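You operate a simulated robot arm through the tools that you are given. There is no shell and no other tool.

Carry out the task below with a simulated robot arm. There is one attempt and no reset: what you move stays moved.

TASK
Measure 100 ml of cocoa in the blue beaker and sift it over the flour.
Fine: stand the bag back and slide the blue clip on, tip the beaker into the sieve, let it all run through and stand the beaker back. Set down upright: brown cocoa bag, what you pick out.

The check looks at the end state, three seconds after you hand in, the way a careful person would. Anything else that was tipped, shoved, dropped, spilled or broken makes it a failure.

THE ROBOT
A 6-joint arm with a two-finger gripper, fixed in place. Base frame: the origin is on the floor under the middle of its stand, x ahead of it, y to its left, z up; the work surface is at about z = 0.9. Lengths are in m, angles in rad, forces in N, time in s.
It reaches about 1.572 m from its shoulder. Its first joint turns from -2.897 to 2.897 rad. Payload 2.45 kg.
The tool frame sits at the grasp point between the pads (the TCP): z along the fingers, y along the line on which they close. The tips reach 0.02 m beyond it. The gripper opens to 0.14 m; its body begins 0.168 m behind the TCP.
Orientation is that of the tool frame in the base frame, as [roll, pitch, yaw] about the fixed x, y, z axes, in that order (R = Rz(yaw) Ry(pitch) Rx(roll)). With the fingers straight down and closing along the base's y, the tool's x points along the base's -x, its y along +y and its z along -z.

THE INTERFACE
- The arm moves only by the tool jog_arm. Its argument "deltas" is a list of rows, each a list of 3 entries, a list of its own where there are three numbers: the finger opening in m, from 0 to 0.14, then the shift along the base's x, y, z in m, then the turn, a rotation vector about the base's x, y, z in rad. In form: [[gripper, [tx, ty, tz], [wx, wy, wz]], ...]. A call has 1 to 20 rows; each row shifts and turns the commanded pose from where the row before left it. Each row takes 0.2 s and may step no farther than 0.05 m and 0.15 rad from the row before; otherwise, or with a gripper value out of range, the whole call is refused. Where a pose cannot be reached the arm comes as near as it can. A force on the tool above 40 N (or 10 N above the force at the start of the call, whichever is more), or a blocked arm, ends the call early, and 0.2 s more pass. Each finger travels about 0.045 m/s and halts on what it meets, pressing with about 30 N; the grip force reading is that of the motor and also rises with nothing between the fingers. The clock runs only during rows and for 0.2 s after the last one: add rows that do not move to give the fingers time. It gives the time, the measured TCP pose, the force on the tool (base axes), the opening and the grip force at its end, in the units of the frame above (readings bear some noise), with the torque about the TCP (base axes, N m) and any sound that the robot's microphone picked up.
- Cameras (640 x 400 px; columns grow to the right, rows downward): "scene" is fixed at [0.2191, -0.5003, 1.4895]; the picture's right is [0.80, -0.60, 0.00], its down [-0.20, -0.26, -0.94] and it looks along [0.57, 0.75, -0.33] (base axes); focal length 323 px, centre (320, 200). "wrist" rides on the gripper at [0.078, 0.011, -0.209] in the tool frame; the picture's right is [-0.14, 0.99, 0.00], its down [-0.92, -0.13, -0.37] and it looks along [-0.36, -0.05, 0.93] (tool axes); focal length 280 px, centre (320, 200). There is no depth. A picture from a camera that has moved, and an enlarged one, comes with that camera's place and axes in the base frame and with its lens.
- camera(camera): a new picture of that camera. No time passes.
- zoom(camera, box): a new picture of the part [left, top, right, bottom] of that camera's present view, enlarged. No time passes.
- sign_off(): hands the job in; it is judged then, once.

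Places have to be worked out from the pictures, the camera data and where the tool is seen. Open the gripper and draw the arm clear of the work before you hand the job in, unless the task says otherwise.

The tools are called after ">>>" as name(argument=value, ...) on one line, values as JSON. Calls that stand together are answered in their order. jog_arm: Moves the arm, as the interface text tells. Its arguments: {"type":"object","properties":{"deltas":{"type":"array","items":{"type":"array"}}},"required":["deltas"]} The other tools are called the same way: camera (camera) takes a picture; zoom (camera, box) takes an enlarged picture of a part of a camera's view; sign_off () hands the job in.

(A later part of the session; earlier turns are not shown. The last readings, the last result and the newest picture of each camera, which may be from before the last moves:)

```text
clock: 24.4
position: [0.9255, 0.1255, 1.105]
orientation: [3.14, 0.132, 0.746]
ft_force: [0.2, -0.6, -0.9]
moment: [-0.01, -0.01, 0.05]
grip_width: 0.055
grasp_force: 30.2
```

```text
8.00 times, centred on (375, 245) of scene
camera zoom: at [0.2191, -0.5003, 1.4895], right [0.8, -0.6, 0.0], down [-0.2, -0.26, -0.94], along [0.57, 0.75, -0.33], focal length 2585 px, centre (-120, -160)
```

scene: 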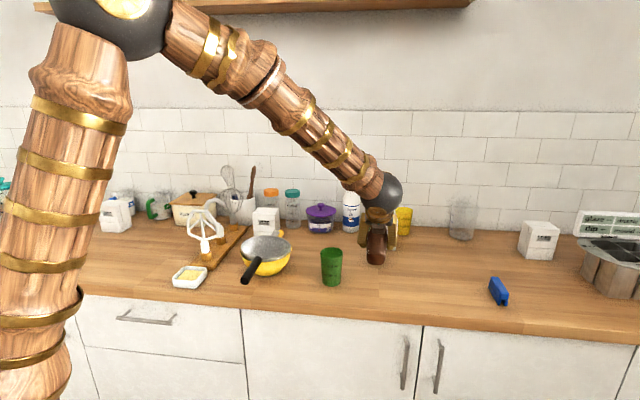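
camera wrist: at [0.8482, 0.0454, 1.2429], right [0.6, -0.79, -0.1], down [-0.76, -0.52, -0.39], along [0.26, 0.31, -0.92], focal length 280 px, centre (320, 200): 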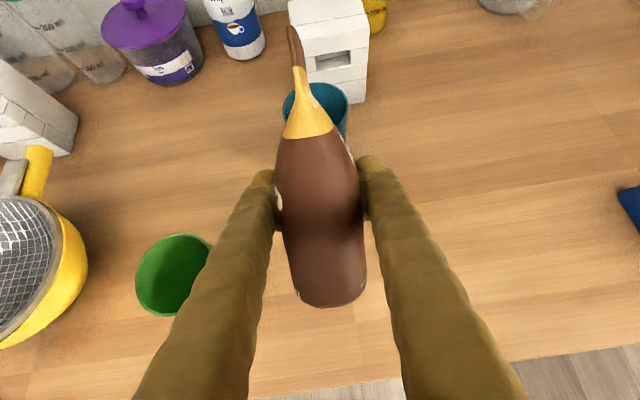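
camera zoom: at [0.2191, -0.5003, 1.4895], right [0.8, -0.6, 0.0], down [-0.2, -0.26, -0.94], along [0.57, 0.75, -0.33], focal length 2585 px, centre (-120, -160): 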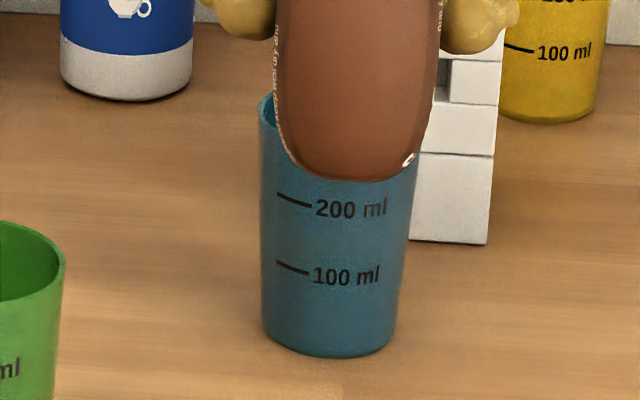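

The stream continues slowly and I estimate the level at ~1–1.5 cm; the 100 ml mark sits about 4 cm above the counter. I'll take a finer reference zoom and hold another moment.

>>> jog_arm(deltas=[[0.03, [0, 0, 0], [0, 0, 0]], [0.03, [0, 0, 0], [0, 0, 0]], [0.03, [0, 0, 0], [0, 0, 0]]])

>>> zoom(camera="wrist", box=[265, 0, 355, 80])

>>> zoom(camera="scene", box=[355, 220, 395, 270])

```text
clock: 25.2
position: [0.9256, 0.1241, 1.1051]
orientation: [-3.142, 0.131, 0.745]
ft_force: [-0.8, 0.8, -1.4]
moment: [-0.02, 0.0, -0.01]
grip_width: 0.0549
grasp_force: 30.0
```

```text
5.00 times, centred on (310, 40) of wrist
camera zoom: at [1.0092, 0.1868, 1.3028], right [0.57, -0.82, 0.02], down [-0.72, -0.49, 0.49], along [-0.39, -0.29, -0.87], focal length 1402 px, centre (370, 1000)
```

zoom: 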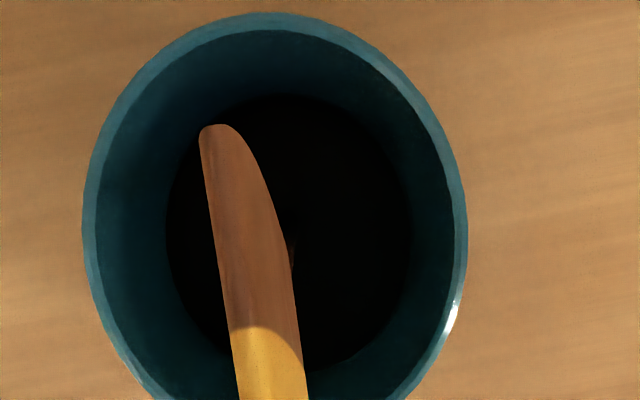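

```text
8.00 times, centred on (375, 245) of scene
camera zoom: at [0.2191, -0.5003, 1.4895], right [0.8, -0.6, 0.0], down [-0.2, -0.26, -0.94], along [0.57, 0.75, -0.33], focal length 2585 px, centre (-120, -160)
```

zoom: 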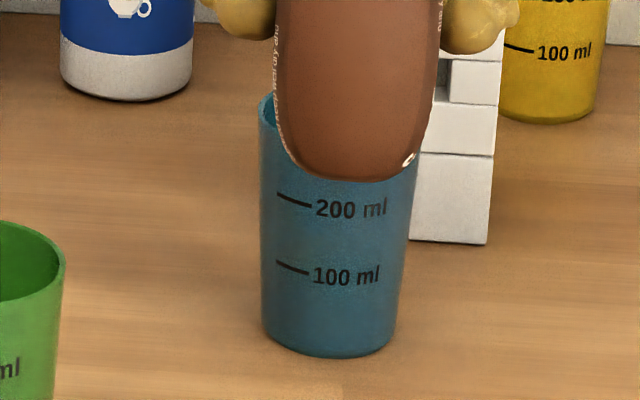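

The stream has tapered off, so the outflow depends on the tilt angle, which makes it controllable. I add about 4° more and watch.

>>> jog_arm(deltas=[[0.03, [0.001, 0.001, 0.006], [-0.0475, 0.0515, 0]], [0.03, [0, 0, 0], [0, 0, 0]], [0.03, [0, 0, 0], [0, 0, 0]], [0.03, [0, 0, 0], [0, 0, 0]]])

>>> zoom(camera="wrist", box=[265, 0, 355, 80])

```text
clock: 26.2
position: [0.9254, 0.1262, 1.1119]
orientation: [3.14, 0.2, 0.745]
ft_force: [0.0, 0.2, -2.4]
moment: [0.02, 0.03, -0.01]
grip_width: 0.0551
grasp_force: 30.1
```

```text
5.00 times, centred on (310, 40) of wrist
camera zoom: at [1.0203, 0.1973, 1.301], right [0.57, -0.82, 0.03], down [-0.7, -0.47, 0.55], along [-0.43, -0.33, -0.84], focal length 1402 px, centre (370, 1000)
```

zoom: 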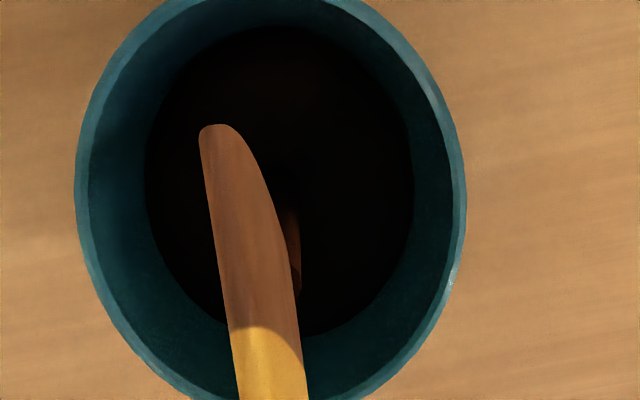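

The disc has grown; I estimate the level at 3–3.8 cm, near the 100 ml mark. I tilt back ~22° to stop the stream, hold over the beaker, and check.

>>> jog_arm(deltas=[[0.03, [0, 0, 0], [0.0888, -0.0962, 0]], [0.03, [0, 0, 0], [0.0888, -0.0962, 0]], [0.03, [0, 0, 0], [0.0888, -0.0962, 0]], [0.03, [0, 0, 0], [0, 0, 0]], [0.03, [0, 0, 0], [0, 0, 0]]])

>>> zoom(camera="wrist", box=[260, 10, 380, 110])

>>> zoom(camera="scene", box=[340, 200, 410, 270])

```text
clock: 27.4
position: [0.9256, 0.1254, 1.112]
orientation: [3.138, -0.193, 0.745]
ft_force: [-0.5, -0.3, -1.3]
moment: [0.0, -0.01, 0.01]
grip_width: 0.055
grasp_force: 29.6
```

```text
4.00 times, centred on (320, 60) of wrist
camera zoom: at [0.9603, 0.1417, 1.3323], right [0.57, -0.82, -0.03], down [-0.8, -0.57, 0.19], along [-0.17, -0.09, -0.98], focal length 1122 px, centre (320, 760)
```

zoom: 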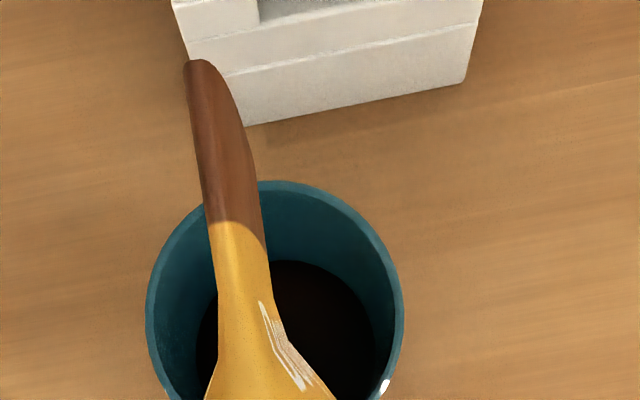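

```text
5.71 times, centred on (375, 235) of scene
camera zoom: at [0.2191, -0.5003, 1.4895], right [0.8, -0.6, 0.0], down [-0.2, -0.26, -0.94], along [0.57, 0.75, -0.33], focal length 1846 px, centre (6, 0)
```

zoom: 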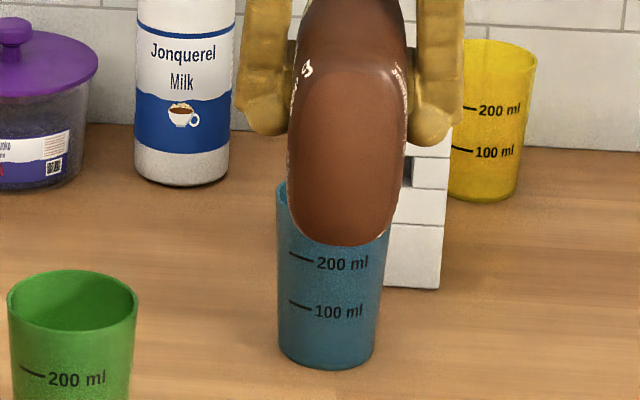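

The stream has stopped. I tilt back to 45° and shift ~9 cm to the right so the camera gets a clear oblique look into the beaker.

>>> jog_arm(deltas=[[0.03, [0, 0, 0.005], [0.0805, -0.0872, 0]], [0.03, [0, 0, 0.005], [0.0805, -0.0872, 0]], [0.03, [0, 0, 0.005], [0.0805, -0.0872, 0]], [0.03, [0, 0, 0], [0.0805, -0.0872, 0]], [0.03, [0, 0, 0], [0.0805, -0.0872, 0]], [0.03, [0.0203, -0.022, 0], [0, 0, 0]], [0.03, [0.0203, -0.022, 0], [0, 0, 0]], [0.03, [0.0203, -0.022, 0], [0, 0, 0]], [0.03, [0, 0, 0], [0, 0, 0]]])

>>> camera(camera="wrist")

>>> camera(camera="scene")

```text
clock: 29.4
position: [0.9848, 0.0572, 1.1255]
orientation: [3.138, -0.786, 0.745]
ft_force: [0.9, 0.6, -1.8]
moment: [0.0, 0.01, -0.02]
grip_width: 0.0552
grasp_force: 30.1
```

```text
taken
camera wrist: at [0.9261, -0.0142, 1.3295], right [0.6, -0.79, -0.1], down [-0.76, -0.52, -0.39], along [0.26, 0.31, -0.92], focal length 280 px, centre (320, 200)
```

wrist: 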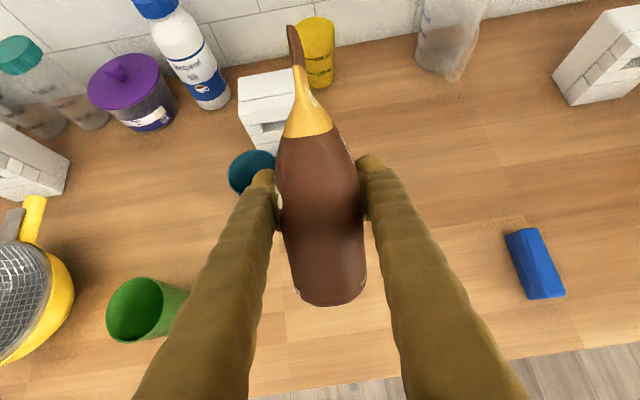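

```text
taken
```

scene: 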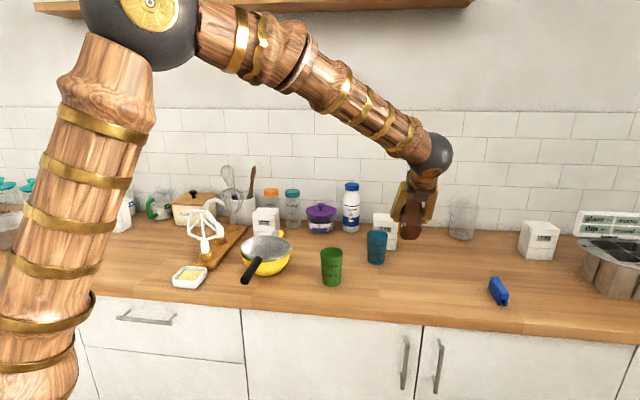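

The scene view of the beaker is now clear too. I shift back a little so the whole beaker is visible to the wrist camera, then zoom in.

>>> jog_arm(deltas=[[0.03, [-0.015, -0.04, 0], [0, 0, 0]], [0.03, [-0.005, -0.02, 0], [0, 0, 0]], [0.03, [0, 0, 0], [0, 0, 0]]])

>>> zoom(camera="wrist", box=[210, 90, 290, 190])

>>> zoom(camera="scene", box=[355, 220, 400, 275])

```text
clock: 30.2
position: [0.966, -0.0029, 1.127]
orientation: [3.138, -0.786, 0.745]
ft_force: [0.3, 0.3, -1.1]
moment: [0.01, 0.03, 0.03]
grip_width: 0.0552
grasp_force: 30.4
```

```text
4.00 times, centred on (250, 140) of wrist
camera zoom: at [0.9055, -0.0736, 1.3298], right [0.6, -0.79, -0.1], down [-0.76, -0.52, -0.39], along [0.26, 0.31, -0.92], focal length 1122 px, centre (600, 440)
```

zoom: 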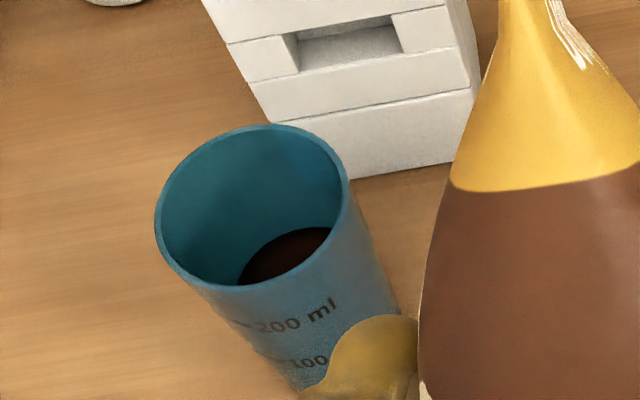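

```text
7.27 times, centred on (378, 248) of scene
camera zoom: at [0.2191, -0.5003, 1.4895], right [0.8, -0.6, 0.0], down [-0.2, -0.26, -0.94], along [0.57, 0.75, -0.33], focal length 2350 px, centre (-98, -146)
```

zoom: 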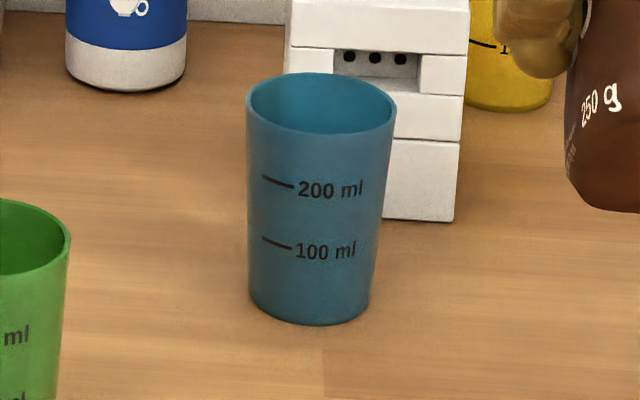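

The cocoa surface is visible and flat. I'll zoom further to measure where its far edge meets the wall.

>>> zoom(camera="wrist", box=[245, 118, 300, 168])

>>> zoom(camera="wrist", box=[245, 135, 285, 165])

```text
8.00 times, centred on (272, 143) of wrist
camera zoom: at [0.9055, -0.0736, 1.3298], right [0.6, -0.79, -0.1], down [-0.76, -0.52, -0.39], along [0.26, 0.31, -0.92], focal length 2243 px, centre (700, 656)
```

zoom: 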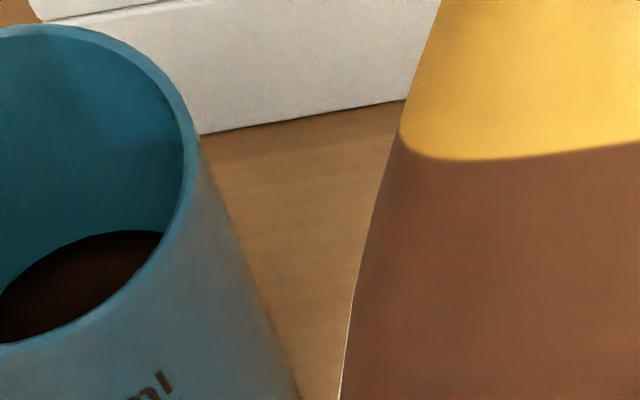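

```text
13.33 times, centred on (265, 150) of wrist
camera zoom: at [0.9055, -0.0736, 1.3298], right [0.6, -0.79, -0.1], down [-0.76, -0.52, -0.39], along [0.26, 0.31, -0.92], focal length 3738 px, centre (1053, 867)
```

zoom: 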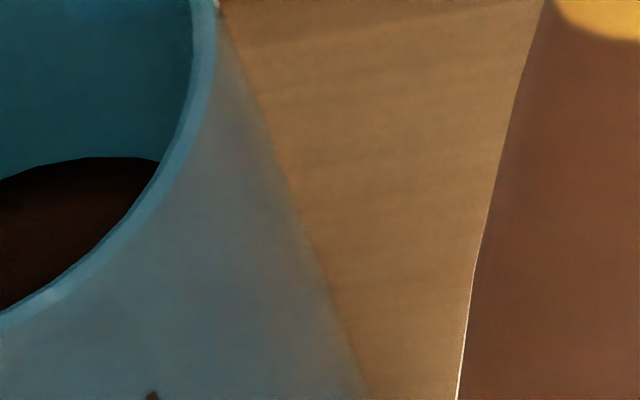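

I need the whole beaker mouth at 8x for a proper measurement.

>>> zoom(camera="wrist", box=[196, 118, 276, 168])

>>> zoom(camera="scene", box=[362, 225, 394, 270])

```text
8.00 times, centred on (236, 143) of wrist
camera zoom: at [0.9055, -0.0736, 1.3298], right [0.6, -0.79, -0.1], down [-0.76, -0.52, -0.39], along [0.26, 0.31, -0.92], focal length 2243 px, centre (992, 656)
```

zoom: 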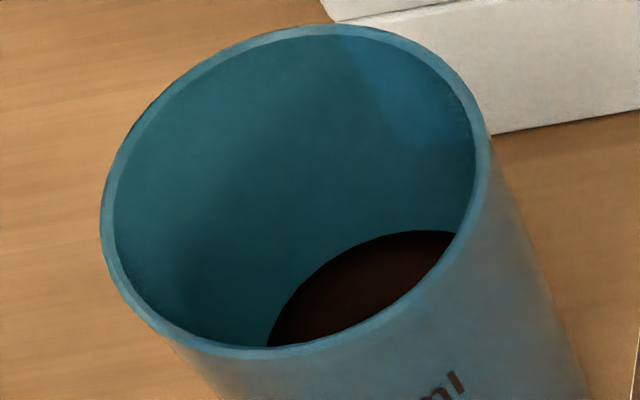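

```text
8.89 times, centred on (378, 248) of scene
camera zoom: at [0.2191, -0.5003, 1.4895], right [0.8, -0.6, 0.0], down [-0.2, -0.26, -0.94], along [0.57, 0.75, -0.33], focal length 2872 px, centre (-196, -222)
```

zoom: 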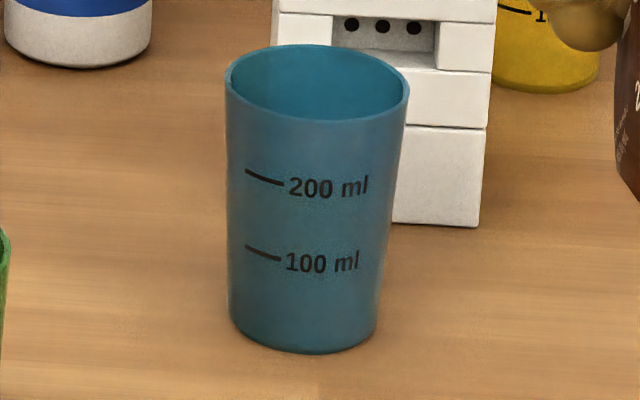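

By careful projection, the level comes out about 4 mm above the 100 ml mark (around 105–115 ml), but I want a better comparison against the mark from the same camera. I'll zoom on the marks from this pose.

>>> zoom(camera="wrist", box=[216, 155, 276, 195])

```text
10.00 times, centred on (246, 175) of wrist
camera zoom: at [0.9055, -0.0736, 1.3298], right [0.6, -0.79, -0.1], down [-0.76, -0.52, -0.39], along [0.26, 0.31, -0.92], focal length 2804 px, centre (1060, 450)
```

zoom: 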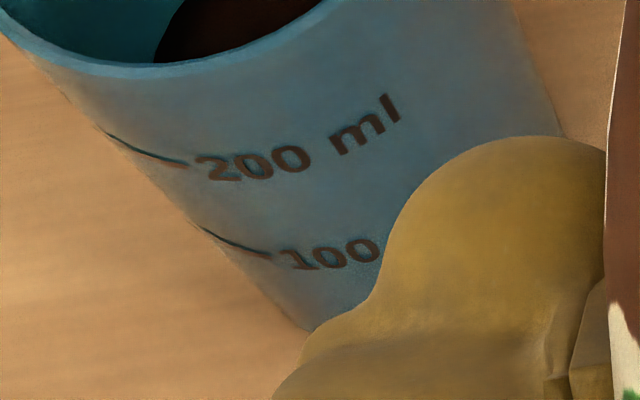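

From this camera the 100 ml mark is at h≈4.4 cm and the cocoa at ≈4.65 cm, so about 105 ml is measured, which is right at the mark within error. Now I upright the bag and take it back above its original spot.

>>> jog_arm(deltas=[[0.03, [0.0148, -0.003, 0], [0.0888, -0.0963, 0]], [0.03, [0.0148, -0.003, 0], [0.0888, -0.0963, 0]], [0.03, [0.0148, -0.003, 0], [0.0888, -0.0963, 0]], [0.03, [0.0148, -0.003, 0], [0.0888, -0.0963, 0]], [0.03, [0.0148, -0.003, 0], [0.0888, -0.0963, 0]], [0.03, [0.0148, -0.003, 0], [0.0888, -0.0963, 0]], [0.03, [0, 0, 0], [0, 0, 0]], [0.03, [0, 0, 0], [0, 0, 0]]])

>>> camera(camera="wrist")

>>> camera(camera="scene")

```text
clock: 32.0
position: [1.0543, -0.0184, 1.1265]
orientation: [0.467, -1.568, -2.865]
ft_force: [-0.8, 0.3, -1.5]
moment: [-0.03, 0.02, 0.01]
grip_width: 0.055
grasp_force: 29.8
```

```text
taken
camera wrist: at [0.909, -0.1694, 1.2055], right [0.67, -0.73, -0.14], down [-0.36, -0.15, -0.92], along [0.65, 0.67, -0.36], focal length 280 px, centre (320, 200)
```

wrist: 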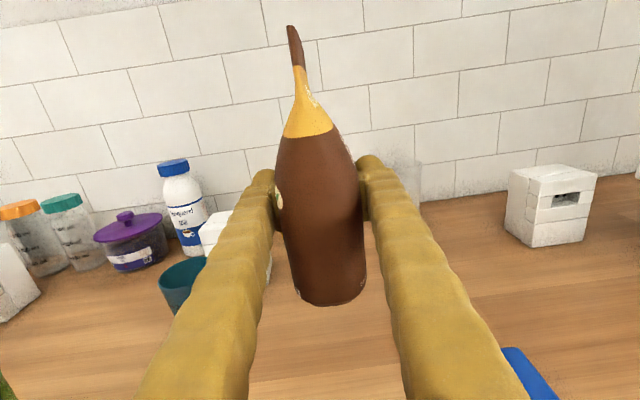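

```text
taken
```

scene: 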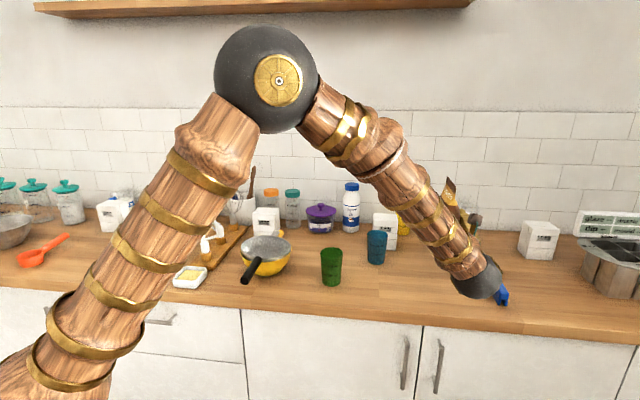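

The bag sits unchanged in the grip and is upright. I lower it to just above its grasp height of z 0.9635.

>>> jog_arm(deltas=[[0.03, [0.0003, -0.001, -0.038], [0, 0, 0]], [0.03, [0.0003, -0.001, -0.038], [0, 0, 0]], [0.03, [0, 0, -0.038], [0, 0, 0]], [0.03, [0, 0, -0.036], [0, 0, 0]], [0.03, [0, 0, -0.006], [0, 0, 0]], [0.03, [0, 0, -0.004], [0, 0, 0]], [0.03, [0, 0, 0], [0, 0, 0]]])

>>> camera(camera="wrist")

```text
clock: 33.6
position: [1.0561, -0.0206, 0.9653]
orientation: [0.583, -1.571, -2.982]
ft_force: [0.1, 0.2, -0.7]
moment: [-0.01, 0.03, -0.01]
grip_width: 0.055
grasp_force: 30.2
```

```text
taken
camera wrist: at [0.9107, -0.1704, 1.044], right [0.67, -0.73, -0.14], down [-0.36, -0.16, -0.92], along [0.65, 0.67, -0.36], focal length 280 px, centre (320, 200)
```

wrist: 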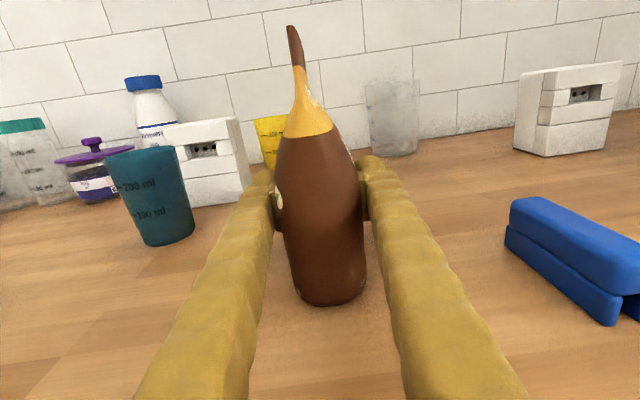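

Force on the tool has dropped, so the bag is touching or almost touching. I lower 2 mm more and check the force before releasing.

>>> jog_arm(deltas=[[0.03, [0, 0, -0.0015], [0, 0, 0]], [0.03, [0, 0, 0], [0, 0, 0]]])

```text
clock: 34.2
position: [1.0569, -0.0205, 0.9627]
orientation: [0.606, -1.57, -3.004]
ft_force: [0.1, -0.8, -1.9]
moment: [-0.02, 0.0, 0.01]
grip_width: 0.0549
grasp_force: 30.0
```

Summing my commanded shifts, I'm still ~1.5 mm above the original grasp height, so I go down that much and then open gently.

>>> jog_arm(deltas=[[0.03, [0, 0, -0.0013], [0, 0, 0]], [0.03, [0, 0, 0], [0, 0, 0]], [0.06, [0, 0, 0], [0, 0, 0]], [0.08, [0, 0, 0], [0, 0, 0]], [0.11, [0, 0, 0], [0, 0, 0]], [0.14, [0, 0, 0], [0, 0, 0]], [0.14, [0, 0, 0], [0, 0, 0]], [0.14, [0, 0, 0], [0, 0, 0]], [0.14, [0, 0, 0], [0, 0, 0]]])

>>> camera(camera="wrist")

```text
clock: 36.2
position: [1.0561, -0.0194, 0.9617]
orientation: [0.585, -1.57, -2.982]
ft_force: [-0.7, 0.5, -0.1]
moment: [0.0, -0.01, 0.03]
grip_width: 0.14
grasp_force: 0.0
```

```text
taken
camera wrist: at [0.9098, -0.1705, 1.0416], right [0.67, -0.73, -0.14], down [-0.36, -0.16, -0.92], along [0.65, 0.67, -0.36], focal length 280 px, centre (320, 200)
```

wrist: 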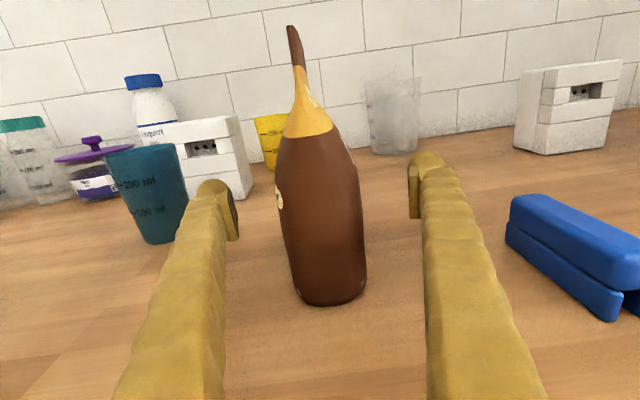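

The bag stands upright at its place. I back the fingers out along the approach line, then rise.

>>> jog_arm(deltas=[[0.14, [-0.0221, -0.0203, 0], [0, 0, 0]], [0.14, [-0.0221, -0.0203, 0], [0, 0, 0]], [0.14, [-0.0221, -0.0203, 0], [0, 0, 0]], [0.14, [-0.0221, -0.0203, 0], [0, 0, 0]], [0.14, [-0.0221, -0.0203, 0], [0, 0, 0]], [0.14, [-0.0221, -0.0203, 0], [0, 0, 0]], [0.14, [0, 0, 0.05], [0, 0, 0]], [0.14, [0, 0, 0.05], [0, 0, 0]], [0.14, [0, 0, 0.05], [0, 0, 0]], [0.14, [0, 0, 0.05], [0, 0, 0]], [0.14, [0, 0, 0.05], [0, 0, 0]], [0.14, [0, 0, 0.05], [0, 0, 0]]])

>>> camera(camera="scene")

>>> camera(camera="wrist")

```text
clock: 38.8
position: [0.9258, -0.1421, 1.2647]
orientation: [1.562, -1.569, 2.324]
ft_force: [0.3, 0.0, -1.1]
moment: [0.03, -0.04, -0.02]
grip_width: 0.1401
grasp_force: 0.0
```

```text
taken
```

scene: 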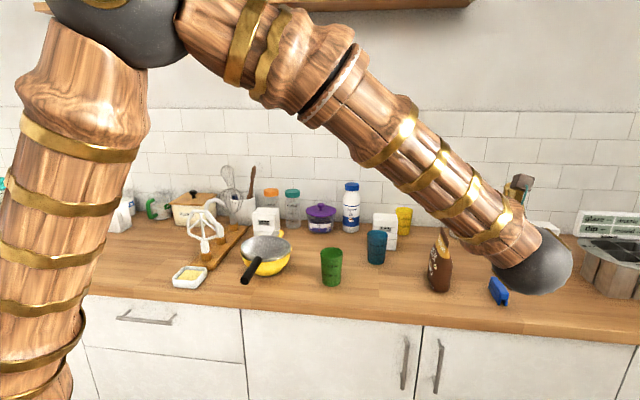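

```text
taken
camera wrist: at [0.7796, -0.2939, 1.3425], right [0.67, -0.73, -0.14], down [-0.36, -0.15, -0.92], along [0.65, 0.67, -0.37], focal length 280 px, centre (320, 200)
```

wrist: 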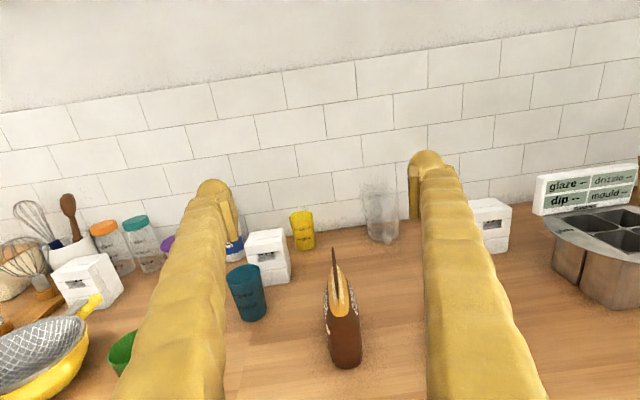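

Next I pitch the gripper straight down while moving over toward the clip.

>>> jog_arm(deltas=[[0.14, [0.0131, -0.0044, 0], [-0.0965, 0.1053, 0]], [0.14, [0.0131, -0.0044, 0], [-0.0965, 0.1053, 0]], [0.14, [0.0131, -0.0044, 0], [-0.0965, 0.1053, 0]], [0.14, [0.0131, -0.0044, 0], [-0.0965, 0.1053, 0]], [0.14, [0.0131, -0.0044, 0], [-0.0965, 0.1053, 0]], [0.14, [0.0131, -0.0044, 0], [-0.0965, 0.1053, 0]], [0.14, [0.0131, -0.0044, 0], [-0.0965, 0.1053, 0]], [0.14, [0.0131, -0.0044, 0], [-0.0965, 0.1053, 0]], [0.14, [0.0131, -0.0044, 0], [-0.0965, 0.1053, 0]], [0.14, [0.0131, -0.0044, 0], [-0.0965, 0.1053, 0]], [0.14, [0.0131, -0.0044, 0], [-0.0965, 0.1053, 0]]])

>>> camera(camera="wrist")

>>> camera(camera="scene")

```text
clock: 41.2
position: [1.0691, -0.1914, 1.2587]
orientation: [-3.137, 0.003, 0.742]
ft_force: [0.3, -1.2, -1.7]
moment: [0.06, 0.12, 0.02]
grip_width: 0.1399
grasp_force: 0.1
```

```text
taken
camera wrist: at [1.1349, -0.1473, 1.4689], right [0.57, -0.82, 0.0], down [-0.76, -0.53, 0.37], along [-0.31, -0.21, -0.93], focal length 280 px, centre (320, 200)
```

wrist: 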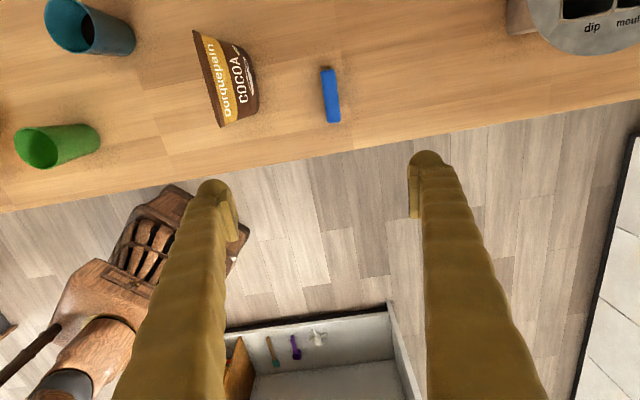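

```text
taken
```

scene: 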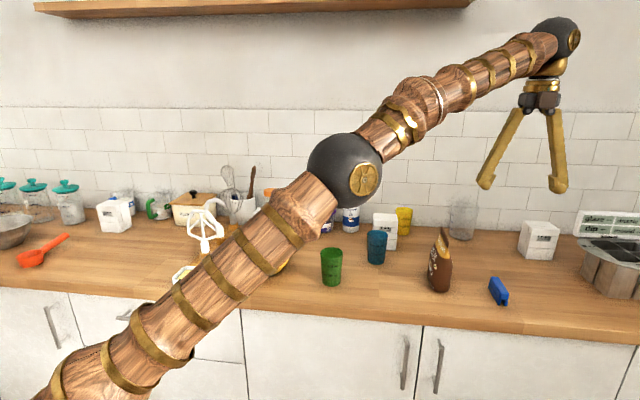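

From above I can now see the clip and the bag top together. I'll zoom in to measure both.

>>> zoom(camera="wrist", box=[290, 50, 370, 140])

>>> zoom(camera="wrist", box=[180, 20, 280, 140])

```text
4.44 times, centred on (330, 95) of wrist
camera zoom: at [1.1349, -0.1473, 1.4689], right [0.57, -0.82, 0.0], down [-0.76, -0.53, 0.37], along [-0.31, -0.21, -0.93], focal length 1246 px, centre (276, 667)
```

zoom: 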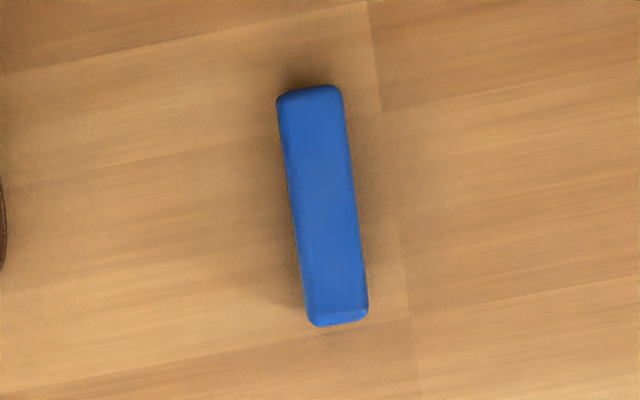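

```text
3.33 times, centred on (230, 80) of wrist
camera zoom: at [1.1349, -0.1473, 1.4689], right [0.57, -0.82, 0.0], down [-0.76, -0.53, 0.37], along [-0.31, -0.21, -0.93], focal length 935 px, centre (620, 600)
```

zoom: 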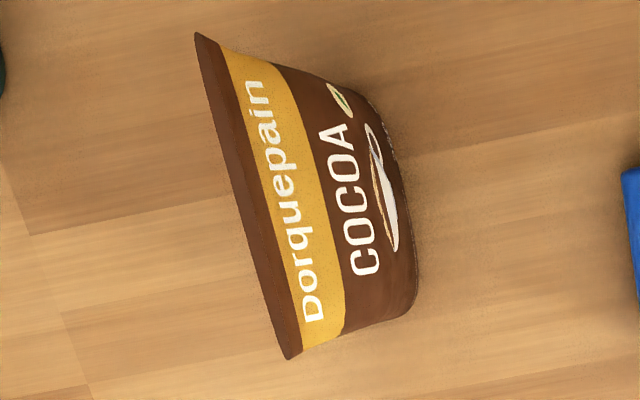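

The clip's centre is at about (1.132, -0.170), 9 cm long, 2.5 cm wide, and parallel to the tool's x axis. I move above it, narrow the opening and descend part-way to verify.

>>> jog_arm(deltas=[[0.12, [0.0318, 0.0101, 0], [0, 0, 0]], [0.1, [0.0317, 0.0101, 0], [0, 0, 0]], [0.08, [0, 0, -0.045], [0, 0, 0]], [0.08, [0, 0, -0.045], [0, 0, 0]], [0.08, [0, 0, -0.045], [0, 0, 0]], [0.08, [0, 0, -0.045], [0, 0, 0]], [0.08, [0, 0, -0.04], [0, 0, 0]], [0.08, [0, 0, 0], [0, 0, 0]]])

>>> camera(camera="wrist")

>>> zoom(camera="scene", box=[440, 220, 560, 320])

```text
clock: 43.0
position: [1.0898, -0.1669, 1.026]
orientation: [-3.139, 0.0, 0.74]
ft_force: [-0.2, 0.3, 0.0]
moment: [-0.01, 0.01, -0.03]
grip_width: 0.08
grasp_force: 0.1
out of reach, approached as far as the arm can: row 1, 2
```

```text
taken
camera wrist: at [1.1554, -0.123, 1.2359], right [0.57, -0.82, 0.0], down [-0.76, -0.53, 0.37], along [-0.3, -0.21, -0.93], focal length 280 px, centre (320, 200)
```

wrist: 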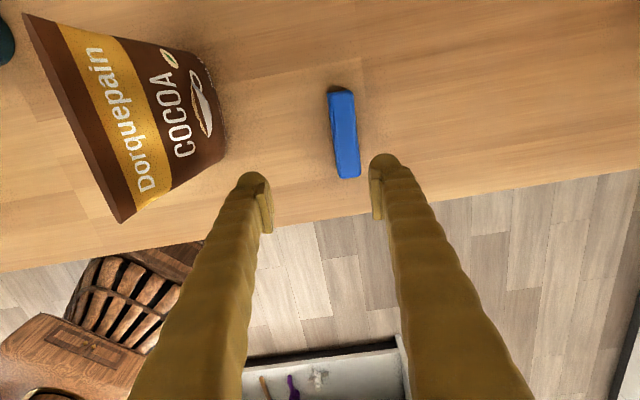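

```text
4.00 times, centred on (500, 270) of scene
camera zoom: at [0.2191, -0.5003, 1.4895], right [0.8, -0.6, 0.0], down [-0.2, -0.26, -0.94], along [0.57, 0.75, -0.33], focal length 1292 px, centre (-400, -80)
```

zoom: 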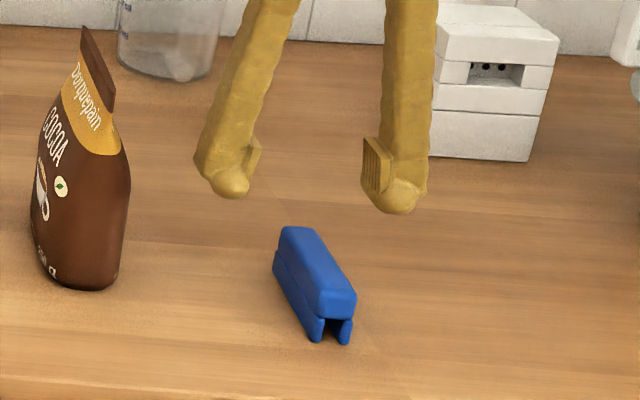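

The arm fell short at the higher altitude, so I'm at (1.090, -0.167). At this lower height I move the remaining ~4.3 cm.

>>> jog_arm(deltas=[[0.08, [0.0215, -0.0021, 0], [0, 0, 0]], [0.08, [0.0213, -0.0022, 0], [0, 0, 0]], [0.08, [0, 0, 0], [0, 0, 0]]])

>>> camera(camera="wrist")

>>> zoom(camera="wrist", box=[230, 100, 410, 260])

```text
clock: 43.8
position: [1.1332, -0.1708, 1.0256]
orientation: [-3.14, 0.0, 0.742]
ft_force: [1.2, 0.9, -0.9]
moment: [0.01, 0.02, 0.0]
grip_width: 0.08
grasp_force: 0.0
```

```text
taken
camera wrist: at [1.1981, -0.1273, 1.2359], right [0.57, -0.82, 0.0], down [-0.76, -0.53, 0.37], along [-0.3, -0.21, -0.93], focal length 280 px, centre (320, 200)
```

wrist: 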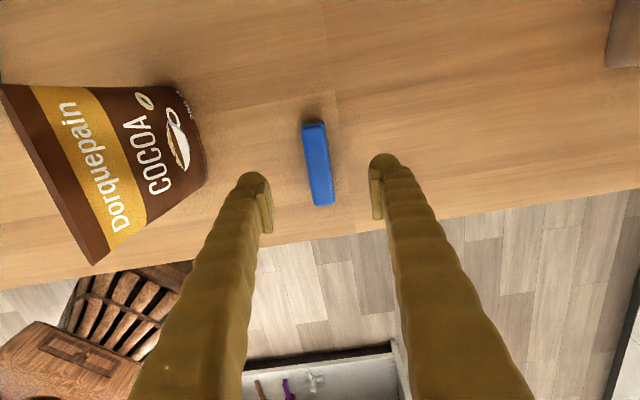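

```text
2.50 times, centred on (320, 180) of wrist
camera zoom: at [1.1981, -0.1273, 1.2359], right [0.57, -0.82, 0.0], down [-0.76, -0.53, 0.37], along [-0.3, -0.21, -0.93], focal length 701 px, centre (320, 250)
```

zoom: 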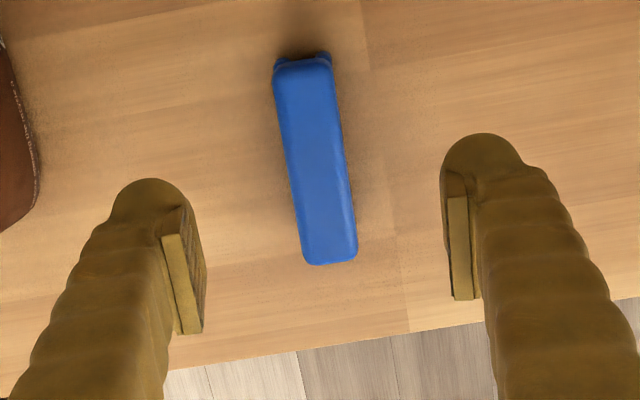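

The clip is centred between the fingers to within ~1 mm and aligned. I descend so the tips stop ~1.2 cm above the counter and close on the clip body.

>>> jog_arm(deltas=[[0.08, [-0.0007, 0.0007, -0.04], [0, 0, 0]], [0.08, [0, 0, -0.035], [0, 0, 0]], [0.08, [0, 0, -0.0185], [0, 0, 0]], [0.08, [0, 0, 0], [0, 0, 0]], [0.05, [0, 0, 0], [0, 0, 0]], [0.03, [0, 0, 0], [0, 0, 0]], [0.01, [0, 0, 0], [0, 0, 0]], [0.01, [0, 0, 0], [0, 0, 0]], [0.01, [0, 0, 0], [0, 0, 0]], [0.01, [0, 0, 0], [0, 0, 0]]])

>>> camera(camera="wrist")

>>> zoom(camera="scene", box=[440, 220, 560, 320])

```text
clock: 46.0
position: [1.1304, -0.1694, 0.9336]
orientation: [-3.139, -0.001, 0.741]
ft_force: [0.1, 0.4, 0.3]
moment: [-0.04, 0.02, 0.0]
grip_width: 0.0242
grasp_force: 30.3
```

```text
taken
camera wrist: at [1.1958, -0.1273, 1.1426], right [0.57, -0.82, 0.0], down [-0.76, -0.53, 0.37], along [-0.3, -0.21, -0.93], focal length 280 px, centre (320, 200)
```

wrist: 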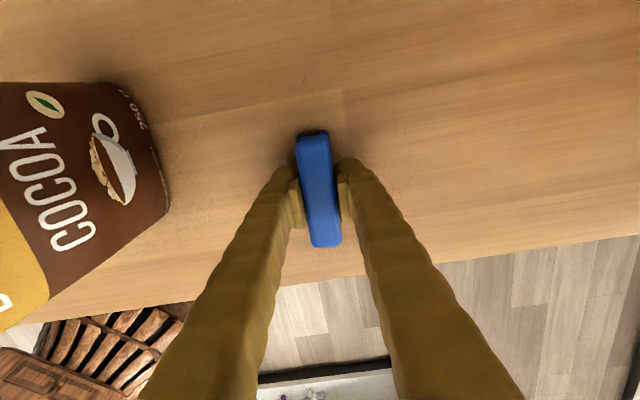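

```text
4.00 times, centred on (500, 270) of scene
camera zoom: at [0.2191, -0.5003, 1.4895], right [0.8, -0.6, 0.0], down [-0.2, -0.26, -0.94], along [0.57, 0.75, -0.33], focal length 1292 px, centre (-400, -80)
```

zoom: 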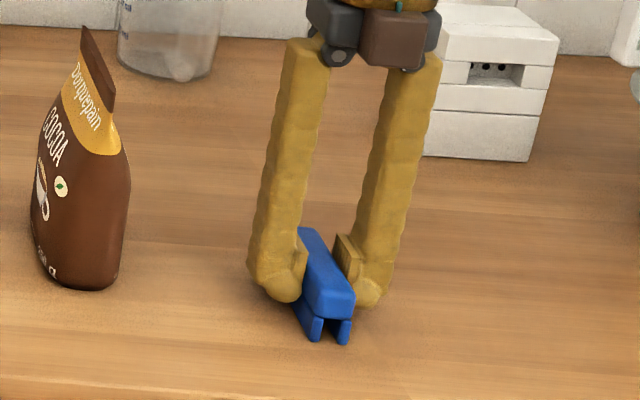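

The clip is held at 2.4 cm opening. I lift it and carry it above the bag's top edge (mid-point about (1.056, -0.0195), z≈1.068), staying 5 cm above it.

>>> jog_arm(deltas=[[0.01, [0, 0, 0.015], [0, 0, 0]], [0.01, [0, 0, 0.04], [0, 0, 0]], [0.01, [0, 0, 0.04], [0, 0, 0]], [0.01, [0, 0, 0.04], [0, 0, 0]], [0.01, [-0.0153, 0.0301, 0.018], [0, 0, 0]], [0.01, [-0.0153, 0.0301, 0.018], [0, 0, 0]], [0.01, [-0.0153, 0.0301, 0.018], [0, 0, 0]], [0.01, [-0.0153, 0.0301, 0.018], [0, 0, 0]], [0.01, [-0.0153, 0.0301, 0.018], [0, 0, 0]], [0.01, [0, 0, 0], [0, 0, 0]], [0.01, [0, 0, 0], [0, 0, 0]]])

>>> camera(camera="wrist")

>>> zoom(camera="scene", box=[410, 200, 480, 300])

>>> camera(camera="scene")

```text
clock: 48.4
position: [1.0551, -0.0221, 1.1574]
orientation: [-3.139, -0.001, 0.744]
ft_force: [0.2, 0.5, -0.6]
moment: [0.03, 0.04, -0.01]
grip_width: 0.024
grasp_force: 29.6
```

```text
taken
camera wrist: at [1.1206, 0.0224, 1.3671], right [0.57, -0.82, 0.0], down [-0.76, -0.53, 0.37], along [-0.3, -0.21, -0.93], focal length 280 px, centre (320, 200)
```

wrist: 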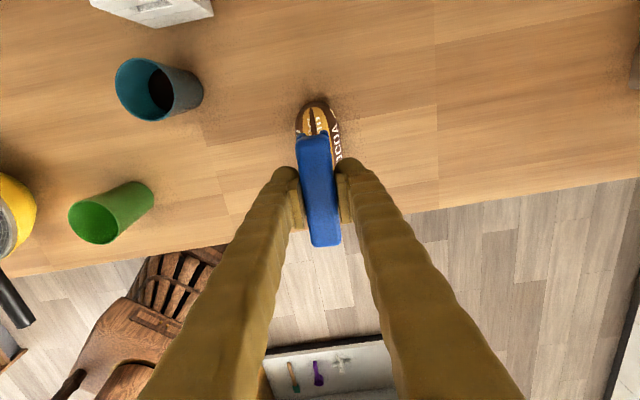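

```text
4.00 times, centred on (445, 250) of scene
camera zoom: at [0.2191, -0.5003, 1.4895], right [0.8, -0.6, 0.0], down [-0.2, -0.26, -0.94], along [0.57, 0.75, -0.33], focal length 1292 px, centre (-180, 0)
```

zoom: 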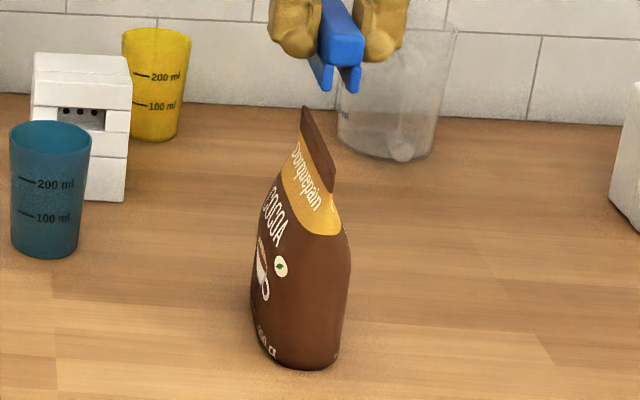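

```text
taken
```

scene: 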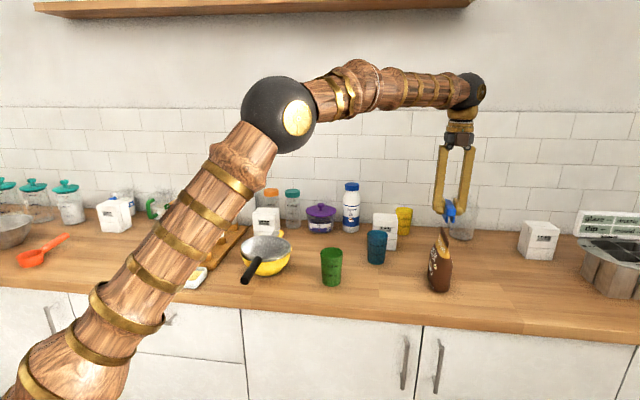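

The clip hangs above the bag's top edge. I'll zoom in with both cameras to check lateral alignment between the slot and the strip.

>>> zoom(camera="scene", box=[430, 200, 462, 250])

>>> zoom(camera="wrist", box=[285, 85, 365, 155])

```text
8.00 times, centred on (446, 225) of scene
camera zoom: at [0.2191, -0.5003, 1.4895], right [0.8, -0.6, 0.0], down [-0.2, -0.26, -0.94], along [0.57, 0.75, -0.33], focal length 2585 px, centre (-688, 0)
```

zoom: 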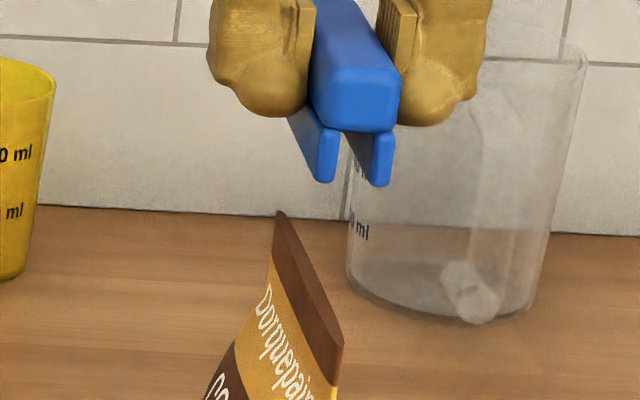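

```text
5.71 times, centred on (325, 120) of wrist
camera zoom: at [1.1206, 0.0224, 1.3671], right [0.57, -0.82, 0.0], down [-0.76, -0.53, 0.37], along [-0.3, -0.21, -0.93], focal length 1602 px, centre (291, 657)
```

zoom: 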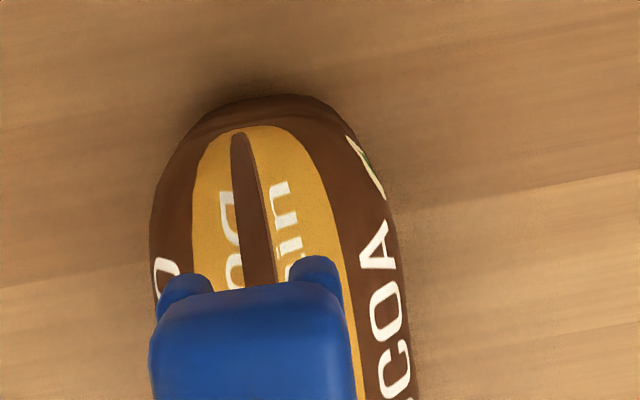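

Both views agree to within ~1 mm; the strip is about 1 mm left of the slot's centre, with ~2 mm clearance each side. I shift 1 mm and lower until the legs are just above the strip, then verify again.

>>> jog_arm(deltas=[[0.01, [-0.0006, 0.0007, -0.025], [0, 0, 0]], [0.01, [0, 0, -0.02], [0, 0, 0]], [0.01, [0, 0, 0], [0, 0, 0]], [0.01, [0, 0, 0], [0, 0, 0]]])

>>> zoom(camera="scene", box=[430, 215, 462, 265])

>>> zoom(camera="wrist", box=[285, 85, 365, 155])

```text
clock: 49.4
position: [1.0528, -0.0187, 1.1121]
orientation: [-3.14, 0.0, 0.742]
ft_force: [0.4, 0.3, -0.9]
moment: [-0.04, 0.0, 0.01]
grip_width: 0.0238
grasp_force: 30.3
```

```text
8.00 times, centred on (446, 240) of scene
camera zoom: at [0.2191, -0.5003, 1.4895], right [0.8, -0.6, 0.0], down [-0.2, -0.26, -0.94], along [0.57, 0.75, -0.33], focal length 2585 px, centre (-688, -120)
```

zoom: 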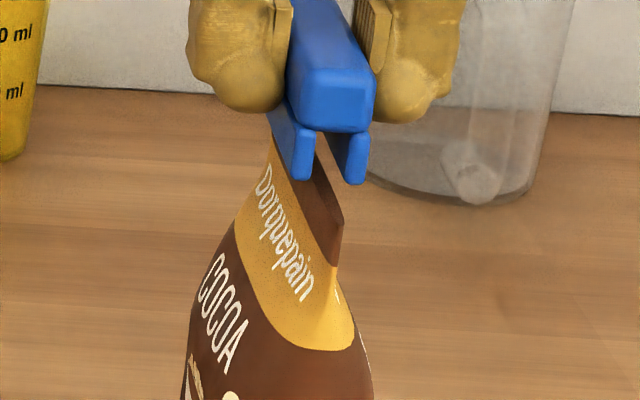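

```text
5.71 times, centred on (325, 120) of wrist
camera zoom: at [1.1184, 0.0239, 1.3209], right [0.57, -0.82, 0.0], down [-0.76, -0.53, 0.37], along [-0.3, -0.21, -0.93], focal length 1602 px, centre (291, 657)
```

zoom: 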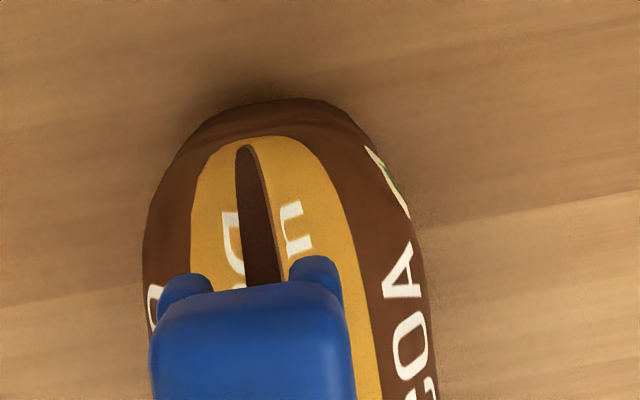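

After that move the strip now sits ~1.5–2 mm right of the slot's centre, so I shift the clip 1.8 mm to the right and let it settle.

>>> jog_arm(deltas=[[0.01, [0.0012, -0.0013, 0], [0, 0, 0]], [0.01, [0, 0, 0], [0, 0, 0]], [0.01, [0, 0, 0], [0, 0, 0]]])

>>> zoom(camera="scene", box=[430, 220, 462, 255])

>>> zoom(camera="wrist", box=[285, 95, 355, 155])

```text
clock: 50.2
position: [1.0546, -0.0214, 1.112]
orientation: [-3.14, -0.001, 0.741]
ft_force: [0.4, 0.4, -0.9]
moment: [-0.01, -0.04, 0.01]
grip_width: 0.0242
grasp_force: 30.1
```

```text
11.43 times, centred on (446, 238) of scene
camera zoom: at [0.2191, -0.5003, 1.4895], right [0.8, -0.6, 0.0], down [-0.2, -0.26, -0.94], along [0.57, 0.75, -0.33], focal length 3693 px, centre (-1120, -229)
```

zoom: 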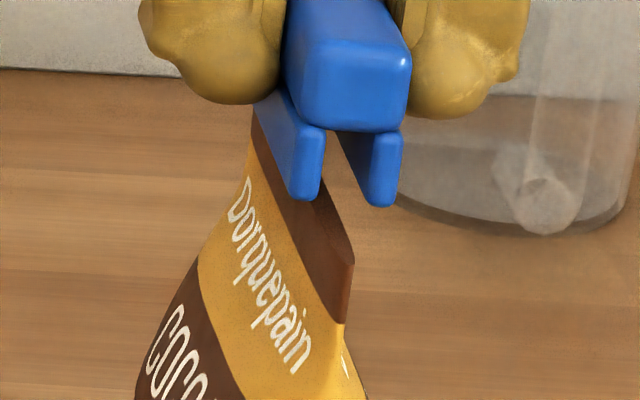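

```text
6.67 times, centred on (320, 125) of wrist
camera zoom: at [1.12, 0.0218, 1.3213], right [0.57, -0.82, 0.0], down [-0.76, -0.53, 0.37], along [-0.3, -0.21, -0.93], focal length 1869 px, centre (320, 700)
```

zoom: 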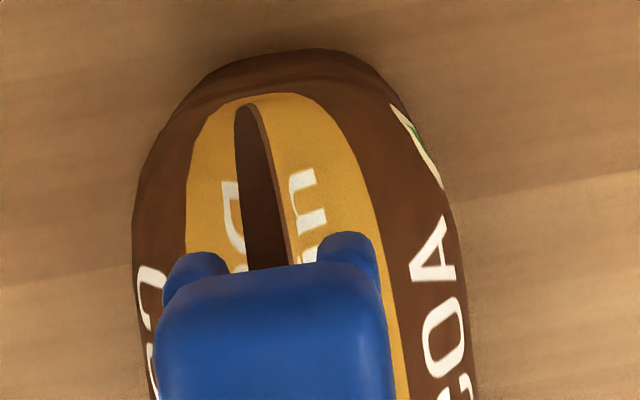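

The strip is now ~1.5 mm left of the slot's centre, still inside its ~2.7 mm clearance. I nudge back 1 mm and recheck before lowering.

>>> jog_arm(deltas=[[0.01, [-0.0006, 0.0006, 0], [0, 0, 0]], [0.01, [0, 0, 0], [0, 0, 0]], [0.01, [0, 0, 0], [0, 0, 0]]])

>>> zoom(camera="scene", box=[430, 220, 462, 255])

>>> zoom(camera="wrist", box=[285, 95, 355, 155])

```text
clock: 51.0
position: [1.0539, -0.0207, 1.1134]
orientation: [-3.139, -0.002, 0.744]
ft_force: [-0.3, 1.0, 0.2]
moment: [0.01, -0.03, -0.04]
grip_width: 0.0241
grasp_force: 29.9
```

```text
11.43 times, centred on (446, 238) of scene
camera zoom: at [0.2191, -0.5003, 1.4895], right [0.8, -0.6, 0.0], down [-0.2, -0.26, -0.94], along [0.57, 0.75, -0.33], focal length 3693 px, centre (-1120, -229)
```

zoom: 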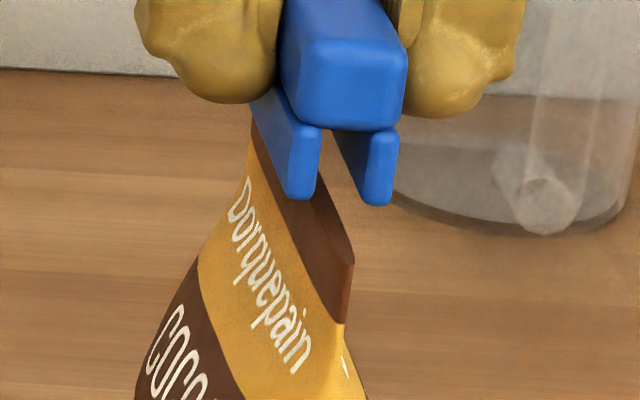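

```text
6.67 times, centred on (320, 125) of wrist
camera zoom: at [1.1192, 0.0225, 1.3216], right [0.57, -0.82, 0.0], down [-0.76, -0.53, 0.37], along [-0.3, -0.21, -0.93], focal length 1869 px, centre (320, 700)
```

zoom: 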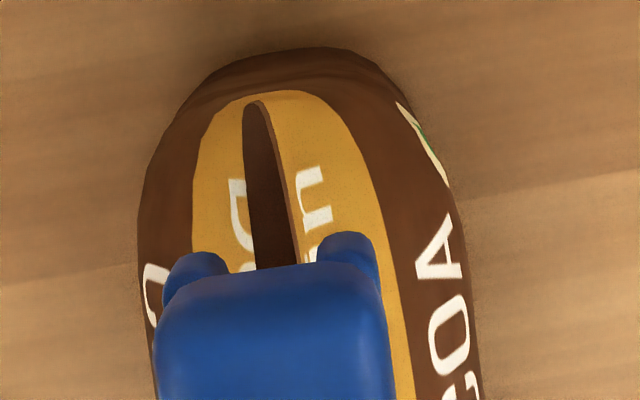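

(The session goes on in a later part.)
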